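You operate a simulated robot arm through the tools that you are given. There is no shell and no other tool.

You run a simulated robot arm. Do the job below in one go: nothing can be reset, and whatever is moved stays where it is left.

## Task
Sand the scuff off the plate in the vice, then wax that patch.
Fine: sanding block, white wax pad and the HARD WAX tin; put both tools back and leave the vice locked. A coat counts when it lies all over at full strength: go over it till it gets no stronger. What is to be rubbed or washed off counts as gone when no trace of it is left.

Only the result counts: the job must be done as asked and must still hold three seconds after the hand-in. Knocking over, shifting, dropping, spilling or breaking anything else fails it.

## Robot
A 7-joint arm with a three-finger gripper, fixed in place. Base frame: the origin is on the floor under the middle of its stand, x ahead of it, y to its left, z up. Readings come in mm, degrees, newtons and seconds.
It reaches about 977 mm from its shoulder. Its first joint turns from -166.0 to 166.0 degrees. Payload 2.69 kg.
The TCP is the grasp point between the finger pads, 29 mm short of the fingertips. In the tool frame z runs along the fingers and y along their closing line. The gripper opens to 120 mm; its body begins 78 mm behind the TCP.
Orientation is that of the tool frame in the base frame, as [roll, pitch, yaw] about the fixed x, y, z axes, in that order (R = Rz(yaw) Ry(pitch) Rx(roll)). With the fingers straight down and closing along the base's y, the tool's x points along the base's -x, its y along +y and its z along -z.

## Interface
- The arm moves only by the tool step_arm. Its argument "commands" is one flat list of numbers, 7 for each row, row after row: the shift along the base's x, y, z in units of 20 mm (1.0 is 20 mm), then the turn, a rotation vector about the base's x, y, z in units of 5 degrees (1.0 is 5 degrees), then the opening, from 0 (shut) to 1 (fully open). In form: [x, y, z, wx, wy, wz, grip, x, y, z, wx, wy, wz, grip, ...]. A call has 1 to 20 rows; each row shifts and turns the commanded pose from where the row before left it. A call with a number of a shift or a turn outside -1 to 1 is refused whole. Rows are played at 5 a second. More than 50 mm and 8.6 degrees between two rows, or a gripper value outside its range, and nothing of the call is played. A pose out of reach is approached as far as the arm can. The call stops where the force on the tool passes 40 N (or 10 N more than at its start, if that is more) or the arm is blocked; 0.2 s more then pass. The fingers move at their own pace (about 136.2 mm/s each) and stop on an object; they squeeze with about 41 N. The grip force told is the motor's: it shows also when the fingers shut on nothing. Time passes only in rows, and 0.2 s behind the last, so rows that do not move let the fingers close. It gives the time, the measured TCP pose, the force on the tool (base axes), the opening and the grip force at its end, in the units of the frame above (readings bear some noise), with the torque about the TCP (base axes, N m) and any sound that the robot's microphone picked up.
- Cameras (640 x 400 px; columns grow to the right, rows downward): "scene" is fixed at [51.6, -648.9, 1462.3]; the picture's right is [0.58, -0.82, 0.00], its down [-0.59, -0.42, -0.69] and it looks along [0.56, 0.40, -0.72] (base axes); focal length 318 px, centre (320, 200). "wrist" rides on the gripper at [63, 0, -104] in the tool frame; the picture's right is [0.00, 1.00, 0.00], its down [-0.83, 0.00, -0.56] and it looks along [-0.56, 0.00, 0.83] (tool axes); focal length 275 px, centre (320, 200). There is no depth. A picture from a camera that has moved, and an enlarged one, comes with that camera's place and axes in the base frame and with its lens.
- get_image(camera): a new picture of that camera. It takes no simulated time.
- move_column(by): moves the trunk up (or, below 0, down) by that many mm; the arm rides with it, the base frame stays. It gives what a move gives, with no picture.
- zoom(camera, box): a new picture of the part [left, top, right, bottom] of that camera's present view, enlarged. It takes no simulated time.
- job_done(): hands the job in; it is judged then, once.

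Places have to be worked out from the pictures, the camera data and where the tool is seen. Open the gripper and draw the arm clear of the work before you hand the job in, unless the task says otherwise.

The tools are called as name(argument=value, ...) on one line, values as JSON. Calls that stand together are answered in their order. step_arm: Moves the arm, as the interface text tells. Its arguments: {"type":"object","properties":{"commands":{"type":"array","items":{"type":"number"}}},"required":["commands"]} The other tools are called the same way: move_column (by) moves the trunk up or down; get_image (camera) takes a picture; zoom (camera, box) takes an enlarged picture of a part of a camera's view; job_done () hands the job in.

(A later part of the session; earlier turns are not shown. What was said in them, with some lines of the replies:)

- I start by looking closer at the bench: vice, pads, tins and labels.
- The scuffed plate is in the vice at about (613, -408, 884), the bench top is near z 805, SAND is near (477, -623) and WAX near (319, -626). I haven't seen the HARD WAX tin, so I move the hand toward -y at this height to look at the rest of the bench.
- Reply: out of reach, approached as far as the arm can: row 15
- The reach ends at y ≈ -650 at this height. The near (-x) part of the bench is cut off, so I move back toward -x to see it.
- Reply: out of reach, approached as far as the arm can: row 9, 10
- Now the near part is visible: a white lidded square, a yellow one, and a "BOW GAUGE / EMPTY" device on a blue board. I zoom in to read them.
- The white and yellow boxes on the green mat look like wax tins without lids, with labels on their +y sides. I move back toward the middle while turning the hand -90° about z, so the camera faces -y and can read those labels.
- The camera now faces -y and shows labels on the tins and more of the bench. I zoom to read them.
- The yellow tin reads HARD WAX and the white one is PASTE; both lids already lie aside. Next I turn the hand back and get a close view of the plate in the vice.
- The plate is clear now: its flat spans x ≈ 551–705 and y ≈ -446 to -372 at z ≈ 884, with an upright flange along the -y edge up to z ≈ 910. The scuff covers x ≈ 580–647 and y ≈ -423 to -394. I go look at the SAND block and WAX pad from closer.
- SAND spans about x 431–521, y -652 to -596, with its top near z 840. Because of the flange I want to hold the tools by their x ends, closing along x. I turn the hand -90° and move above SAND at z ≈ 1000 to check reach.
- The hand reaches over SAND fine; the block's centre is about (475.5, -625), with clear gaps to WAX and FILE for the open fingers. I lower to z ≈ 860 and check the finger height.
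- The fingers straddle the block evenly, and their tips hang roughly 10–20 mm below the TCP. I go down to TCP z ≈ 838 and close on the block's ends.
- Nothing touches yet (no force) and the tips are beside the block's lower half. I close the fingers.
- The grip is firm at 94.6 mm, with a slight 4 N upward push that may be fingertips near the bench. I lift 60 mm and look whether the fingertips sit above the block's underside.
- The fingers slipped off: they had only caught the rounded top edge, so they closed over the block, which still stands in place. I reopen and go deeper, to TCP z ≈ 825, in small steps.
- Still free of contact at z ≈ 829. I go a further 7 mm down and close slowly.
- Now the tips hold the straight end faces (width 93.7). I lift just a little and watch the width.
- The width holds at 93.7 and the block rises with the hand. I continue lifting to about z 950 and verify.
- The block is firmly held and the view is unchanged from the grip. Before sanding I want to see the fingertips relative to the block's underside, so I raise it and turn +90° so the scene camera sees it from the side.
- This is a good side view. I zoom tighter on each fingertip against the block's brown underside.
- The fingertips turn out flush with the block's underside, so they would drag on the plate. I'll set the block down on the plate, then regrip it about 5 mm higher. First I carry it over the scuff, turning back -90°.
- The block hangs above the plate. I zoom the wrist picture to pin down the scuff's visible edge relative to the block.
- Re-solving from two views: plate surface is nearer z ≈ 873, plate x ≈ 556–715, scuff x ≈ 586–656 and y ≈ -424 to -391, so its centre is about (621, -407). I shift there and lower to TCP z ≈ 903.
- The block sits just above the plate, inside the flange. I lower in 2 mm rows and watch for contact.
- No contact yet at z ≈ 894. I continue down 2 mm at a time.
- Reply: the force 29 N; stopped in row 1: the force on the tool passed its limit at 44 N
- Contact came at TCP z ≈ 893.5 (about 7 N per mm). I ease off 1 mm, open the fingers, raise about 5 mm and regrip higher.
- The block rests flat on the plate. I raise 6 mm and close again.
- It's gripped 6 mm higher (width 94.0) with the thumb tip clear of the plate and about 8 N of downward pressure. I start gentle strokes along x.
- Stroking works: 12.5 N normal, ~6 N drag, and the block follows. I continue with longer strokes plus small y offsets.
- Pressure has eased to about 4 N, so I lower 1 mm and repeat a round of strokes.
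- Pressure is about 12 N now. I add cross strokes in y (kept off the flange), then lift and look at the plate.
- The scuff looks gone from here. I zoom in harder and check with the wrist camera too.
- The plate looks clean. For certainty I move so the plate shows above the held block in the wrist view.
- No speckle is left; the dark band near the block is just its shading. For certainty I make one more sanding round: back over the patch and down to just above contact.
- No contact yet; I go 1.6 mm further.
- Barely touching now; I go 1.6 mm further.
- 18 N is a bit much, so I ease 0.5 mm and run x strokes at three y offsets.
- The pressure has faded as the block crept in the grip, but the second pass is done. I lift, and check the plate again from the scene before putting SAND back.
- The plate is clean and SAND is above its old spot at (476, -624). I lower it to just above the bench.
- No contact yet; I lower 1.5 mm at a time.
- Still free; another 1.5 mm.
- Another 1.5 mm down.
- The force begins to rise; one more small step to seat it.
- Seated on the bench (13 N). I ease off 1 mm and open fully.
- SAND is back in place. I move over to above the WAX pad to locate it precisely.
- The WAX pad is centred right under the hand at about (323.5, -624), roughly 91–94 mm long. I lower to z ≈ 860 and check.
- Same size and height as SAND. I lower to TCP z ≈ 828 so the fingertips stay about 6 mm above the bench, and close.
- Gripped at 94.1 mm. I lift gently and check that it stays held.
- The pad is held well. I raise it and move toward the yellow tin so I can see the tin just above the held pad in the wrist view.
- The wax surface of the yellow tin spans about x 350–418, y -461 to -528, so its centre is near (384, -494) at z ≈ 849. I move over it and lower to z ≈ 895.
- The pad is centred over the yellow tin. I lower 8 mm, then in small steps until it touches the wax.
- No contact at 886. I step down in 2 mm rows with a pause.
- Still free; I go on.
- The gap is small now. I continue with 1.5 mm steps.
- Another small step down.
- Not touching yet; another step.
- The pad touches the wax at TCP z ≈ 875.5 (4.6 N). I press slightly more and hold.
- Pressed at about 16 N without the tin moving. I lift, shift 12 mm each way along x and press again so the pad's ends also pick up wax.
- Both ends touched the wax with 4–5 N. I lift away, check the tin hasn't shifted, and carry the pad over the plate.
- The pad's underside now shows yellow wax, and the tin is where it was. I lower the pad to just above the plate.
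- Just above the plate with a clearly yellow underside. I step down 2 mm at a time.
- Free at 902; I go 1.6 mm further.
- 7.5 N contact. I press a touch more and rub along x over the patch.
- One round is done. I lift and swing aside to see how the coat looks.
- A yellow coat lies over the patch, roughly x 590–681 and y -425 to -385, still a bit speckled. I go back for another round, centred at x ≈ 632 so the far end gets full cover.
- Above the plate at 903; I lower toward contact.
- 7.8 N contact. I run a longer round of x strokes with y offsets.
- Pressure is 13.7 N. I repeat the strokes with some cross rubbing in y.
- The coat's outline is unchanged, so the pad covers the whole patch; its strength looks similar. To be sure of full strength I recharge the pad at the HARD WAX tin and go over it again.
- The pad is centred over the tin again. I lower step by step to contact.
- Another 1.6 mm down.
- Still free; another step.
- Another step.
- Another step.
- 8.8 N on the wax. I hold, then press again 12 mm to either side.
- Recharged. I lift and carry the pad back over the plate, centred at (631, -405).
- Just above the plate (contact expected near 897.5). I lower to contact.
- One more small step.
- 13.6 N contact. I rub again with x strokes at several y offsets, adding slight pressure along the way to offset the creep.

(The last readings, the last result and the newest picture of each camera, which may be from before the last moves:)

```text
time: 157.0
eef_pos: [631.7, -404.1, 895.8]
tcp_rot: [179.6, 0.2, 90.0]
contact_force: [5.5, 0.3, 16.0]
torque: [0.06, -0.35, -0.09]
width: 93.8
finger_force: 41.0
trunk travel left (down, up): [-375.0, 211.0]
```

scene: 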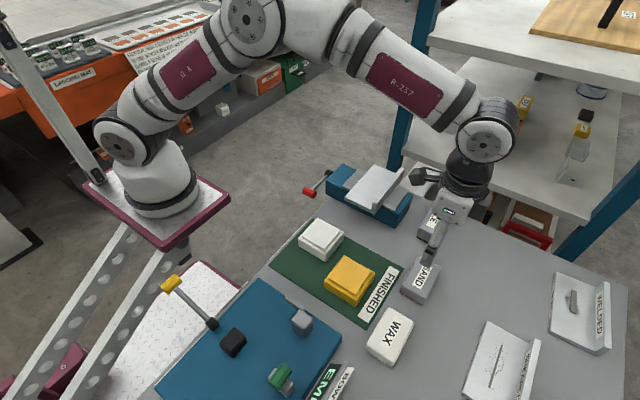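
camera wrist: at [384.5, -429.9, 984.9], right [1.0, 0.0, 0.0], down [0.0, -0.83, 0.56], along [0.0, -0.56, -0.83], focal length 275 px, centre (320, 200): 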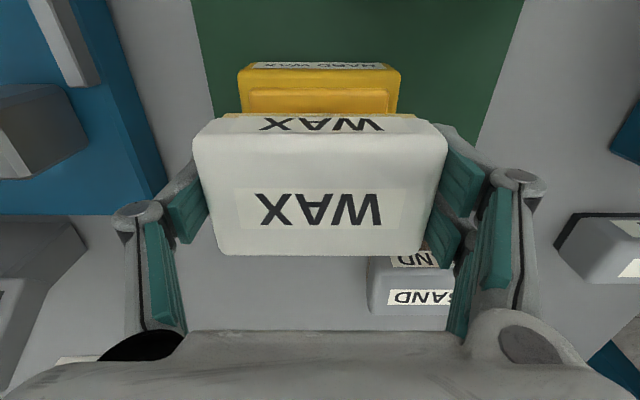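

Good pressure (16 N). One more round without pressing deeper, so the fingertips stay clear of the plate.

step_arm(commands=[0.6, 0.1, 0, 0, 0, 0, 0, 0.6, 0.1, 0, 0, 0, 0, 0, -0.6, 0, 0, 0, 0, 0, 0, -0.6, 0, 0, 0, 0, 0, 0, -0.6, 0, 0, 0, 0, 0, 0, -0.6, 0, 0, 0, 0, 0, 0, 0.6, -0.1, 0, 0, 0, 0, 0, 0.6, -0.1, 0, 0, 0, 0, 0, 0.6, -0.1, 0, 0, 0, 0, 0, 0.6, -0.1, 0, 0, 0, 0, 0, -0.6, 0, 0, 0, 0, 0, 0, -0.6, 0, 0, 0, 0, 0, 0, -0.6, 0, 0, 0, 0, 0, 0, -0.6, 0, 0, 0, 0, 0, 0, 0.6, 0.05, 0, 0, 0, 0, 0, 0.6, 0.05, 0, 0, 0, 0, 0, 0.6, 0.05, 0, 0, 0, 0, 0, 0.6, 0.05, 0, 0, 0, 0, 0, -0.6, 0, 0, 0, 0, 0, 0, -0.6, 0, 0, 0, 0, 0, 0])

step_arm(commands=[0, 0, 0.1, 0, 0, 0, 0, 0, 0, 0.2, 0, 0, 0, 0, 0, 0, 0.5, 0, 0, 0, 0, 0, 0, 0.8, 0, 0, 0, 0, 0, 0, 1, 0, 0, 0, 0, -1, 0, 1, 0, 0, 0, 0, -1, 0.5, 0.5, 0, 0, 0, 0, -1, 1, 0, 0, 0, 0, 0, -1, 1, 0, 0, 0, 0, 0, -1, 1, 0, 0, 0, 0, 0])

zoom(camera="scene", box=[340, 155, 420, 215])

zoom(camera="scene", box=[354, 168, 402, 208])

```text
time: 161.2
eef_pos: [633.4, -405.7, 896.7]
tcp_rot: [179.8, 0.1, 90.0]
contact_force: [2.2, 0.5, 7.3]
torque: [0.0, 0.12, -0.08]
width: 93.2
finger_force: 41.2
trunk travel left (down, up): [-375.0, 211.0]
```

```text
time: 163.4
eef_pos: [532.3, -334.2, 978.9]
tcp_rot: [180.0, 0.1, 90.0]
contact_force: [0.2, -0.4, -0.9]
torque: [0.02, 0.0, 0.0]
width: 93.7
finger_force: 40.8
trunk travel left (down, up): [-375.0, 211.0]
```

```text
6.67 times, centred on (380, 185) of scene
camera zoom: at [51.6, -648.9, 1462.3], right [0.58, -0.82, 0.0], down [-0.59, -0.42, -0.69], along [0.56, 0.4, -0.72], focal length 2123 px, centre (-80, 300)
```

zoom: 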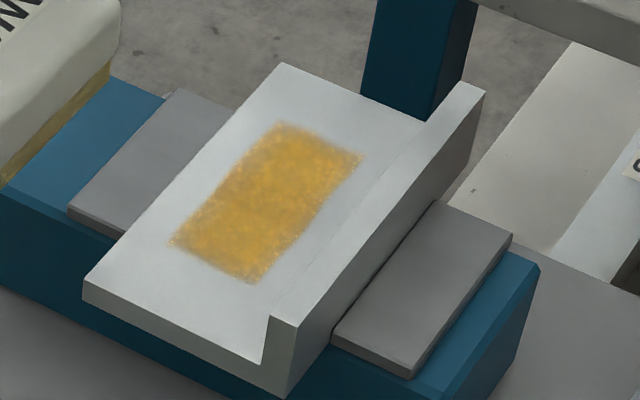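

```text
10.00 times, centred on (378, 188) of scene
camera zoom: at [51.6, -648.9, 1462.3], right [0.58, -0.82, 0.0], down [-0.59, -0.42, -0.69], along [0.56, 0.4, -0.72], focal length 3185 px, centre (-260, 320)
```

zoom: 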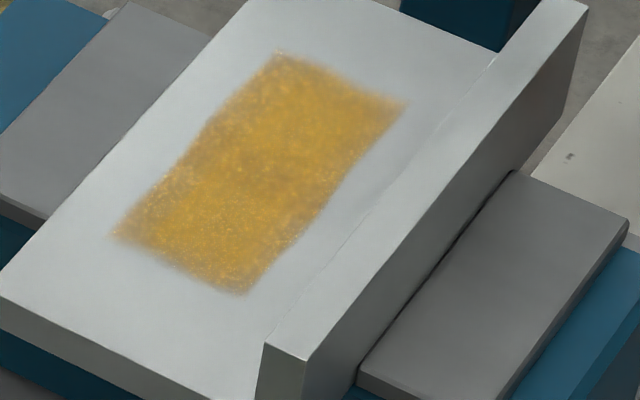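

The coat looks identical after recharging and another two rounds, so it's at full strength. I take one closer look with the wrist camera over the plate for even coverage.

step_arm(commands=[0, 0, 0.5, 0, 0, 0, 0, 0.8, -0.97, 0.3, 0, 0, 0, 0, 0.8, -0.97, 0.2, 0, 0, 0, 0, 0.8, -0.97, 0, 0, 0, 0, 0, 0.8, -0.97, 0, 0, 0, 0, 0, 0.8, -0.97, 0, 0, 0, 0, 0, 0.8, -0.97, 0, 0, 0, 0, 0])

get_image(camera="wrist")

zoom(camera="wrist", box=[220, 0, 420, 115])

```text
time: 165.0
eef_pos: [628.2, -451.2, 998.2]
tcp_rot: [179.7, 0.1, 90.0]
contact_force: [-0.1, -0.9, -0.7]
torque: [-0.04, 0.01, -0.01]
width: 93.5
finger_force: 41.3
trunk travel left (down, up): [-375.0, 211.0]
```

```text
taken
camera wrist: at [627.1, -388.0, 1101.4], right [1.0, 0.0, 0.0], down [0.0, -0.83, 0.56], along [0.01, -0.56, -0.83], focal length 275 px, centre (320, 200)
```

wrist: 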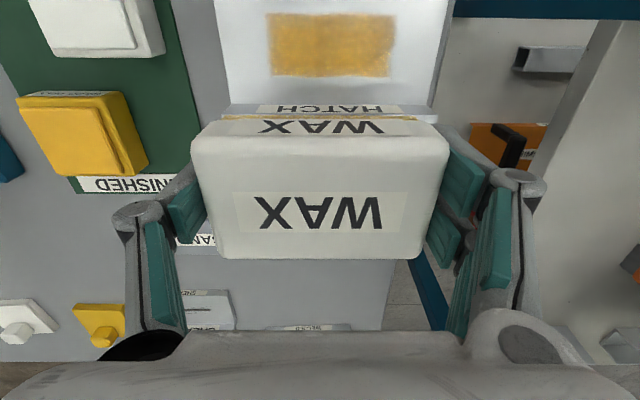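

```text
3.20 times, centred on (320, 58) of wrist
camera zoom: at [627.1, -388.0, 1101.4], right [1.0, 0.0, 0.0], down [0.0, -0.83, 0.56], along [0.01, -0.56, -0.83], focal length 881 px, centre (320, 656)
```

zoom: 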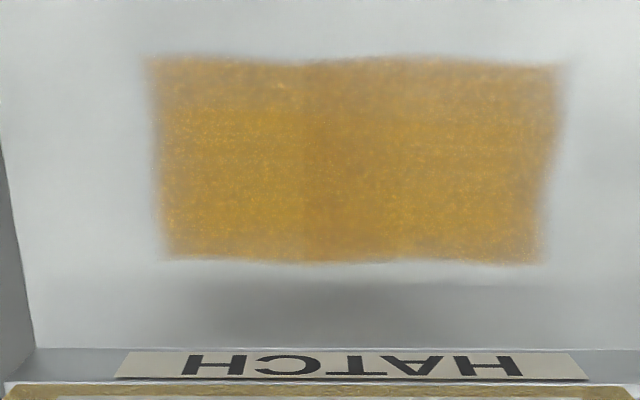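

The coat is even and dense over the whole patch (x 590–680, y -427 to -388). Now I take the WAX pad back above its old place at (324, -624).

step_arm(commands=[-0.95, -0.54, 0, 0, 0, 0, 0, -0.95, -0.54, 0, 0, 0, 0, 0, -0.95, -0.54, 0, 0, 0, 0, 0, -0.95, -0.54, 0, 0, 0, 0, 0, -0.95, -0.54, 0, 0, 0, 0, 0, -0.95, -0.54, 0, 0, 0, 0, 0, -0.95, -0.54, 0, 0, 0, 0, 0, -0.95, -0.54, 0, 0, 0, 0, 0, -0.95, -0.54, 0, 0, 0, 0, 0, -0.95, -0.54, 0, 0, 0, 0, 0, -0.95, -0.54, 0, 0, 0, 0, 0, -0.95, -0.54, 0, 0, 0, 0, 0, -0.95, -0.54, 0, 0, 0, 0, 0, -0.95, -0.54, 0, 0, 0, 0, 0, -0.95, -0.54, 0, 0, 0, 0, 0, -0.95, -0.54, 0, 0, 0, 0, 0, 0, 0, 0, 0, 0, 0, 0])

get_image(camera="wrist")

get_image(camera="scene")

```text
time: 168.6
eef_pos: [321.9, -624.2, 999.6]
tcp_rot: [179.9, 0.1, 89.9]
contact_force: [0.1, 0.8, -1.2]
torque: [-0.01, 0.0, 0.01]
width: 93.8
finger_force: 41.6
trunk travel left (down, up): [-375.0, 211.0]
```

```text
taken
camera wrist: at [322.5, -561.7, 1102.0], right [1.0, 0.0, 0.0], down [0.0, -0.83, 0.56], along [0.0, -0.56, -0.83], focal length 275 px, centre (320, 200)
```

wrist: 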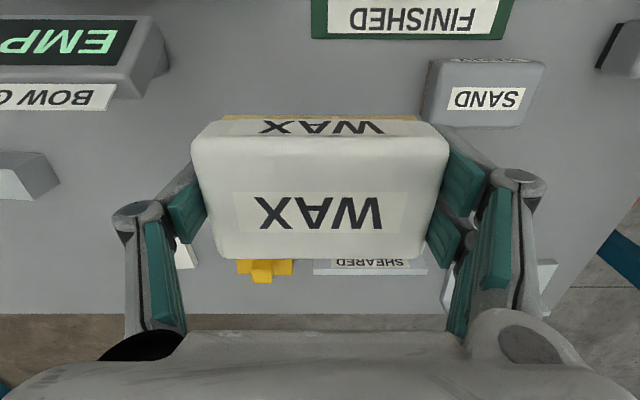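

```text
taken
```

scene: 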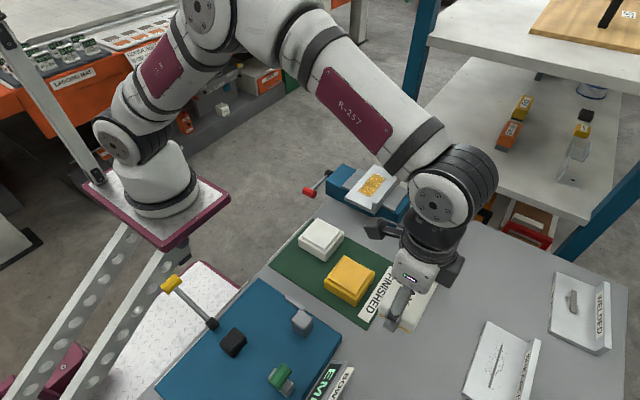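

I correct by about +2 mm in x and +0.6 mm in y, and lower to just above the bench.

step_arm(commands=[0.09, 0.03, -1, 0, 0, 0, 0, 0, 0, -1, 0, 0, 0, 0, 0, 0, -1, 0, 0, 0, 0, 0, 0, -1, 0, 0, 0, 0, 0, 0, -1, 0, 0, 0, 0, 0, 0, -1, 0, 0, 0, 0, 0, 0, -1, 0, 0, 0, 0, 0, 0, -0.8, 0, 0, 0, 0, 0, 0, -0.4, 0, 0, 0, 0, 0, 0, -0.25, 0, 0, 0, 0, 0, 0, 0, 0, 0, 0, 0])

get_image(camera="wrist")

zoom(camera="scene", box=[350, 290, 446, 370])

```text
time: 171.0
eef_pos: [325.6, -623.2, 829.3]
tcp_rot: [-179.9, 0.2, 90.0]
contact_force: [-0.3, 0.1, -1.1]
torque: [0.01, -0.01, 0.01]
width: 93.6
finger_force: 40.8
trunk travel left (down, up): [-375.0, 211.0]
```

```text
taken
camera wrist: at [324.9, -560.6, 932.5], right [1.0, 0.0, 0.0], down [0.0, -0.83, 0.56], along [0.0, -0.56, -0.83], focal length 275 px, centre (320, 200)
```

wrist: 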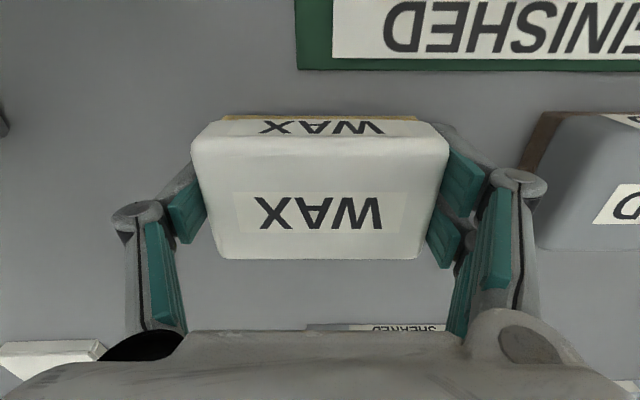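

```text
5.00 times, centred on (398, 330) of scene
camera zoom: at [51.6, -648.9, 1462.3], right [0.58, -0.82, 0.0], down [-0.59, -0.42, -0.69], along [0.56, 0.4, -0.72], focal length 1592 px, centre (-70, -450)
```

zoom: 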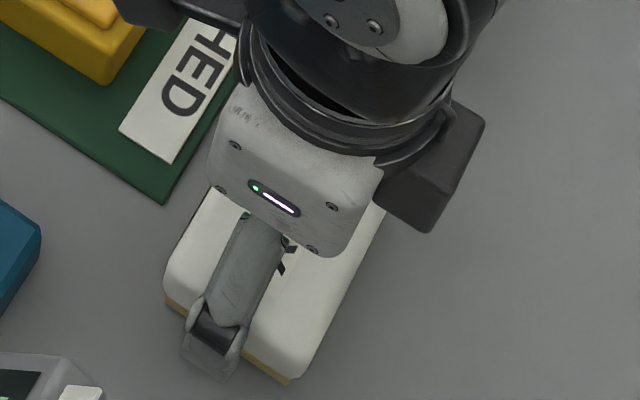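

The surroundings match the original grip view within 1 mm. I lower in small steps to the bench.

step_arm(commands=[-0.03, 0, -0.1, 0, 0, 0, 0, 0, 0, 0, 0, 0, 0, 0])

```text
time: 171.6
eef_pos: [323.5, -623.7, 828.0]
tcp_rot: [179.9, 0.1, 90.1]
contact_force: [-0.6, -0.8, -1.1]
torque: [0.03, -0.04, -0.01]
width: 93.6
finger_force: 41.1
trunk travel left (down, up): [-375.0, 211.0]
```

Another 1.6 mm.

step_arm(commands=[0, 0, -0.08, 0, 0, 0, 0, 0, 0, 0, 0, 0, 0, 0])

```text
time: 172.2
eef_pos: [323.9, -623.0, 825.0]
tcp_rot: [179.9, 0.1, 90.0]
contact_force: [0.3, -0.3, -1.6]
torque: [0.0, -0.02, 0.03]
width: 93.5
finger_force: 40.4
trunk travel left (down, up): [-375.0, 211.0]
```

Another small step.

step_arm(commands=[0, 0, -0.06, 0, 0, 0, 0, 0, 0, 0, 0, 0, 0, 0])

```text
time: 172.8
eef_pos: [324.4, -624.1, 823.5]
tcp_rot: [179.9, 0.1, 90.0]
contact_force: [-0.5, 0.0, -1.2]
torque: [-0.02, 0.03, 0.03]
width: 93.7
finger_force: 41.3
trunk travel left (down, up): [-375.0, 211.0]
```

Another small step.

step_arm(commands=[0, 0, -0.06, 0, 0, 0, 0, 0, 0, 0, 0, 0, 0, 0])

```text
time: 173.4
eef_pos: [324.4, -622.1, 824.8]
tcp_rot: [179.9, 0.2, 90.0]
contact_force: [0.9, 1.5, 8.5]
torque: [0.22, 0.03, -0.03]
width: 93.8
finger_force: 41.1
trunk travel left (down, up): [-375.0, 211.0]
```

Seated on the bench (8.5 N). I ease off slightly, open fully and rise.

step_arm(commands=[0, 0, 0.03, 0, 0, 0, 0, 0, 0, 0, 0, 0, 0, 0.85, 0, 0, 0, 0, 0, 0, 1, 0, 0, 0, 0, 0, 0, 1, 0, 0, 0, 0, 0, 0, 1])

step_arm(commands=[0, 0, 0.3, 0, 0, 0, 1, 0, 0, 0.6, 0, 0, 0, 1, 0, 0, 1, 0, 0, 0, 1, 0, 0, 1, 0, 0, 0, 1, 0, 0, 1, 0, 0, 0, 1, 0, 0, 1, 0, 0, 0, 1, 0, 0, 1, 0, 0, 0, 1, 0, 0, 1, 0, 0, 0, 1, 0, 0, 1, 0, 0, 0, 1, 0, 0, 1, 0, 0, 0, 1])

get_image(camera="wrist")

zoom(camera="scene", box=[300, 120, 540, 320])

```text
time: 174.6
eef_pos: [324.7, -624.6, 823.3]
tcp_rot: [179.9, 0.1, 90.0]
contact_force: [-0.2, 0.1, -0.2]
torque: [0.02, -0.02, -0.01]
width: 120.2
finger_force: 0.1
trunk travel left (down, up): [-375.0, 211.0]
```

```text
time: 176.8
eef_pos: [324.0, -623.4, 1003.1]
tcp_rot: [179.9, 0.1, 90.0]
contact_force: [0.8, -0.5, -1.4]
torque: [0.05, -0.01, -0.01]
width: 120.4
finger_force: 0.0
trunk travel left (down, up): [-375.0, 211.0]
```

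```text
taken
camera wrist: at [324.3, -560.0, 1105.4], right [1.0, 0.0, 0.0], down [0.0, -0.83, 0.56], along [0.0, -0.56, -0.83], focal length 275 px, centre (320, 200)
```

wrist: 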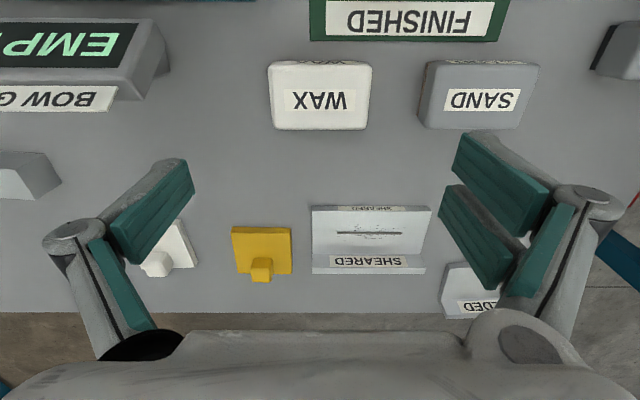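

```text
2.00 times, centred on (420, 220) of scene
camera zoom: at [51.6, -648.9, 1462.3], right [0.58, -0.82, 0.0], down [-0.59, -0.42, -0.69], along [0.56, 0.4, -0.72], focal length 637 px, centre (120, 160)
```

zoom: 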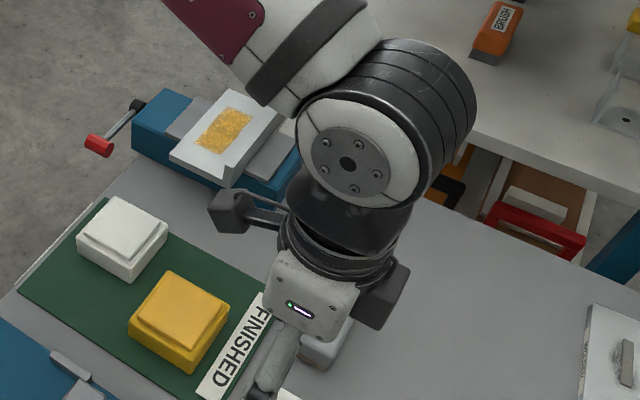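

WAX sits exactly as in the first picture. I draw the arm up and clear, back toward the starting pose.

step_arm(commands=[0, 0, 1, 0, 0, 0, 1, 0, 0, 1, 0, 0, 0, 1, -0.14, 0.8, 0.5, 0, 0, 1, 1, -0.14, 0.8, 0.5, 0, 0, 1, 1, -0.14, 0.8, 0.5, 0, 0, 1, 1, -0.14, 0.8, 0.5, 0, 0, 1, 1, -0.14, 0.8, 0.5, 0, 0, 1, 1, -0.14, 0.8, 0.5, 0, 0, 1, 1, -0.14, 0.8, 0.5, 0, 0, 1, 1, -0.14, 0.8, 0.5, 0, 0, 1, 1, -0.14, 0.8, 0.5, 0, 0, 1, 1, -0.14, 0.8, 0.5, 0, 0, 1, 1, -0.14, 0.8, 0.5, 0, 0, 1, 1, -0.14, 0.8, 0.5, 0, 0, 1, 1, -0.14, 0.8, 0.5, 0, 0, 1, 1, -0.14, 0.8, 0.5, 0, 0, 1, 1, -0.14, 0.8, 0.5, 0, 0, 1, 1, 0, 0.8, 0, 0, 0, 1, 1, 0, 0, 0, 0, 0, 1, 1, 0, 0, 0, 0, 0, 1, 1])

get_image(camera="scene")

get_image(camera="wrist")

zoom(camera="scene", box=[280, 140, 460, 260])

zoom(camera="scene", box=[150, 200, 430, 400])

```text
time: 181.0
eef_pos: [281.6, -367.3, 1192.1]
tcp_rot: [179.9, 0.1, -179.9]
contact_force: [0.1, 0.2, -0.5]
torque: [-0.02, 0.0, 0.0]
width: 119.9
finger_force: 0.1
trunk travel left (down, up): [-375.0, 211.0]
```

```text
taken
```

scene: 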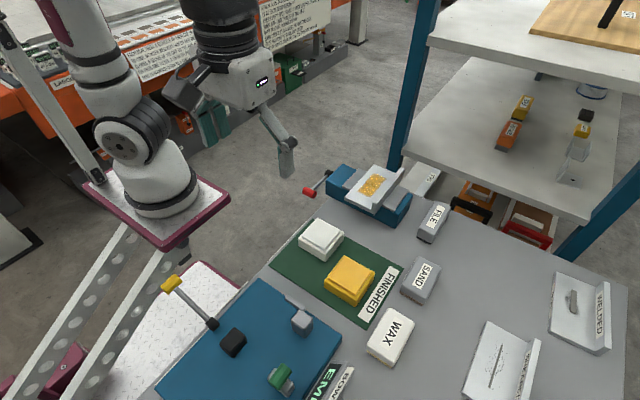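

```text
taken
camera wrist: at [219.1, -368.2, 1294.9], right [-0.01, 1.0, 0.0], down [0.83, 0.0, 0.56], along [0.56, 0.01, -0.83], focal length 275 px, centre (320, 200)
```

wrist: 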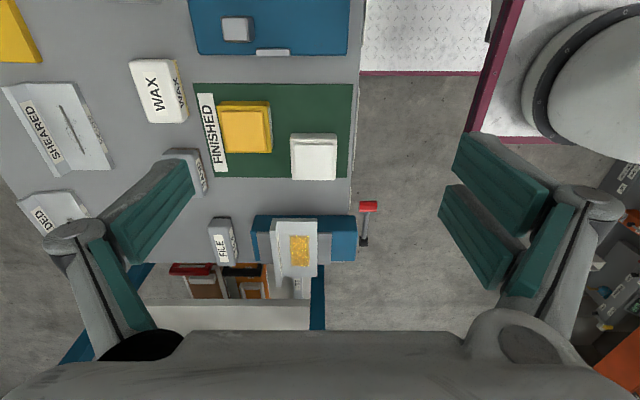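

```text
3.33 times, centred on (370, 200) of scene
camera zoom: at [51.6, -648.9, 1462.3], right [0.58, -0.82, 0.0], down [-0.59, -0.42, -0.69], along [0.56, 0.4, -0.72], focal length 1062 px, centre (153, 200)
```

zoom: 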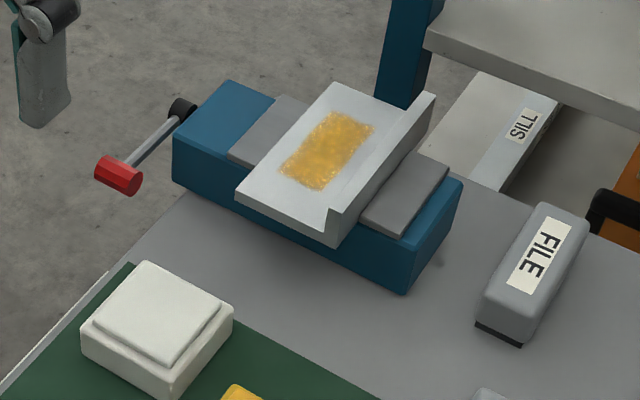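

```text
2.00 times, centred on (290, 300) of scene
camera zoom: at [51.6, -648.9, 1462.3], right [0.58, -0.82, 0.0], down [-0.59, -0.42, -0.69], along [0.56, 0.4, -0.72], focal length 637 px, centre (380, 0)
```

zoom: 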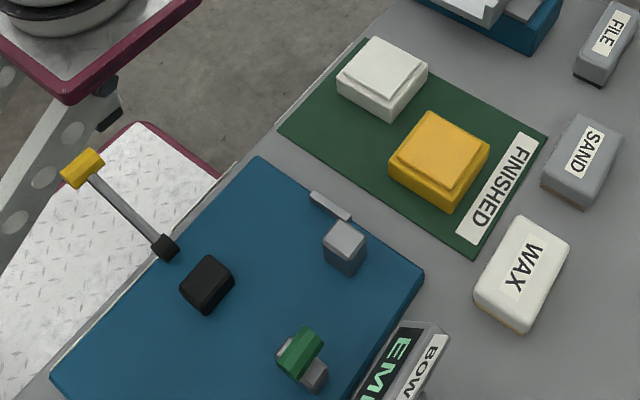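

The plate is coated evenly where the scuff was. SAND and WAX are back in their places, and the tins, vice and handle match the first picture. The gripper is open and clear, so I hand in.

job_done()

```text
The job is handed in.
```

The scuff on the vice plate is sanded off, and that patch now has an even coat from the HARD WAX tin. I've handed the job in, but no result has come back yet.

- **Sanding:** I did two rounds with the SAND block. Close-up pictures of the plate show no trace of the scuff.
- **Wax coat:** I loaded the white WAX pad at the HARD WAX tin, rubbed the patch, reloaded and went over it again. The coat covers about 90 × 40 mm, which takes in the whole scuff. The second loading made no visible difference, so I take it to be at full strength.
- **Tools and vice:** SAND and WAX are back where they were, to within a millimetre or two. I did not touch the vice handle, and nothing else looks moved.
- **Dropped grip:** the first grip on the SAND block slipped off before it left the bench. The block did not move, and I regripped it lower.

The gripper is open and the arm is clear of the work.
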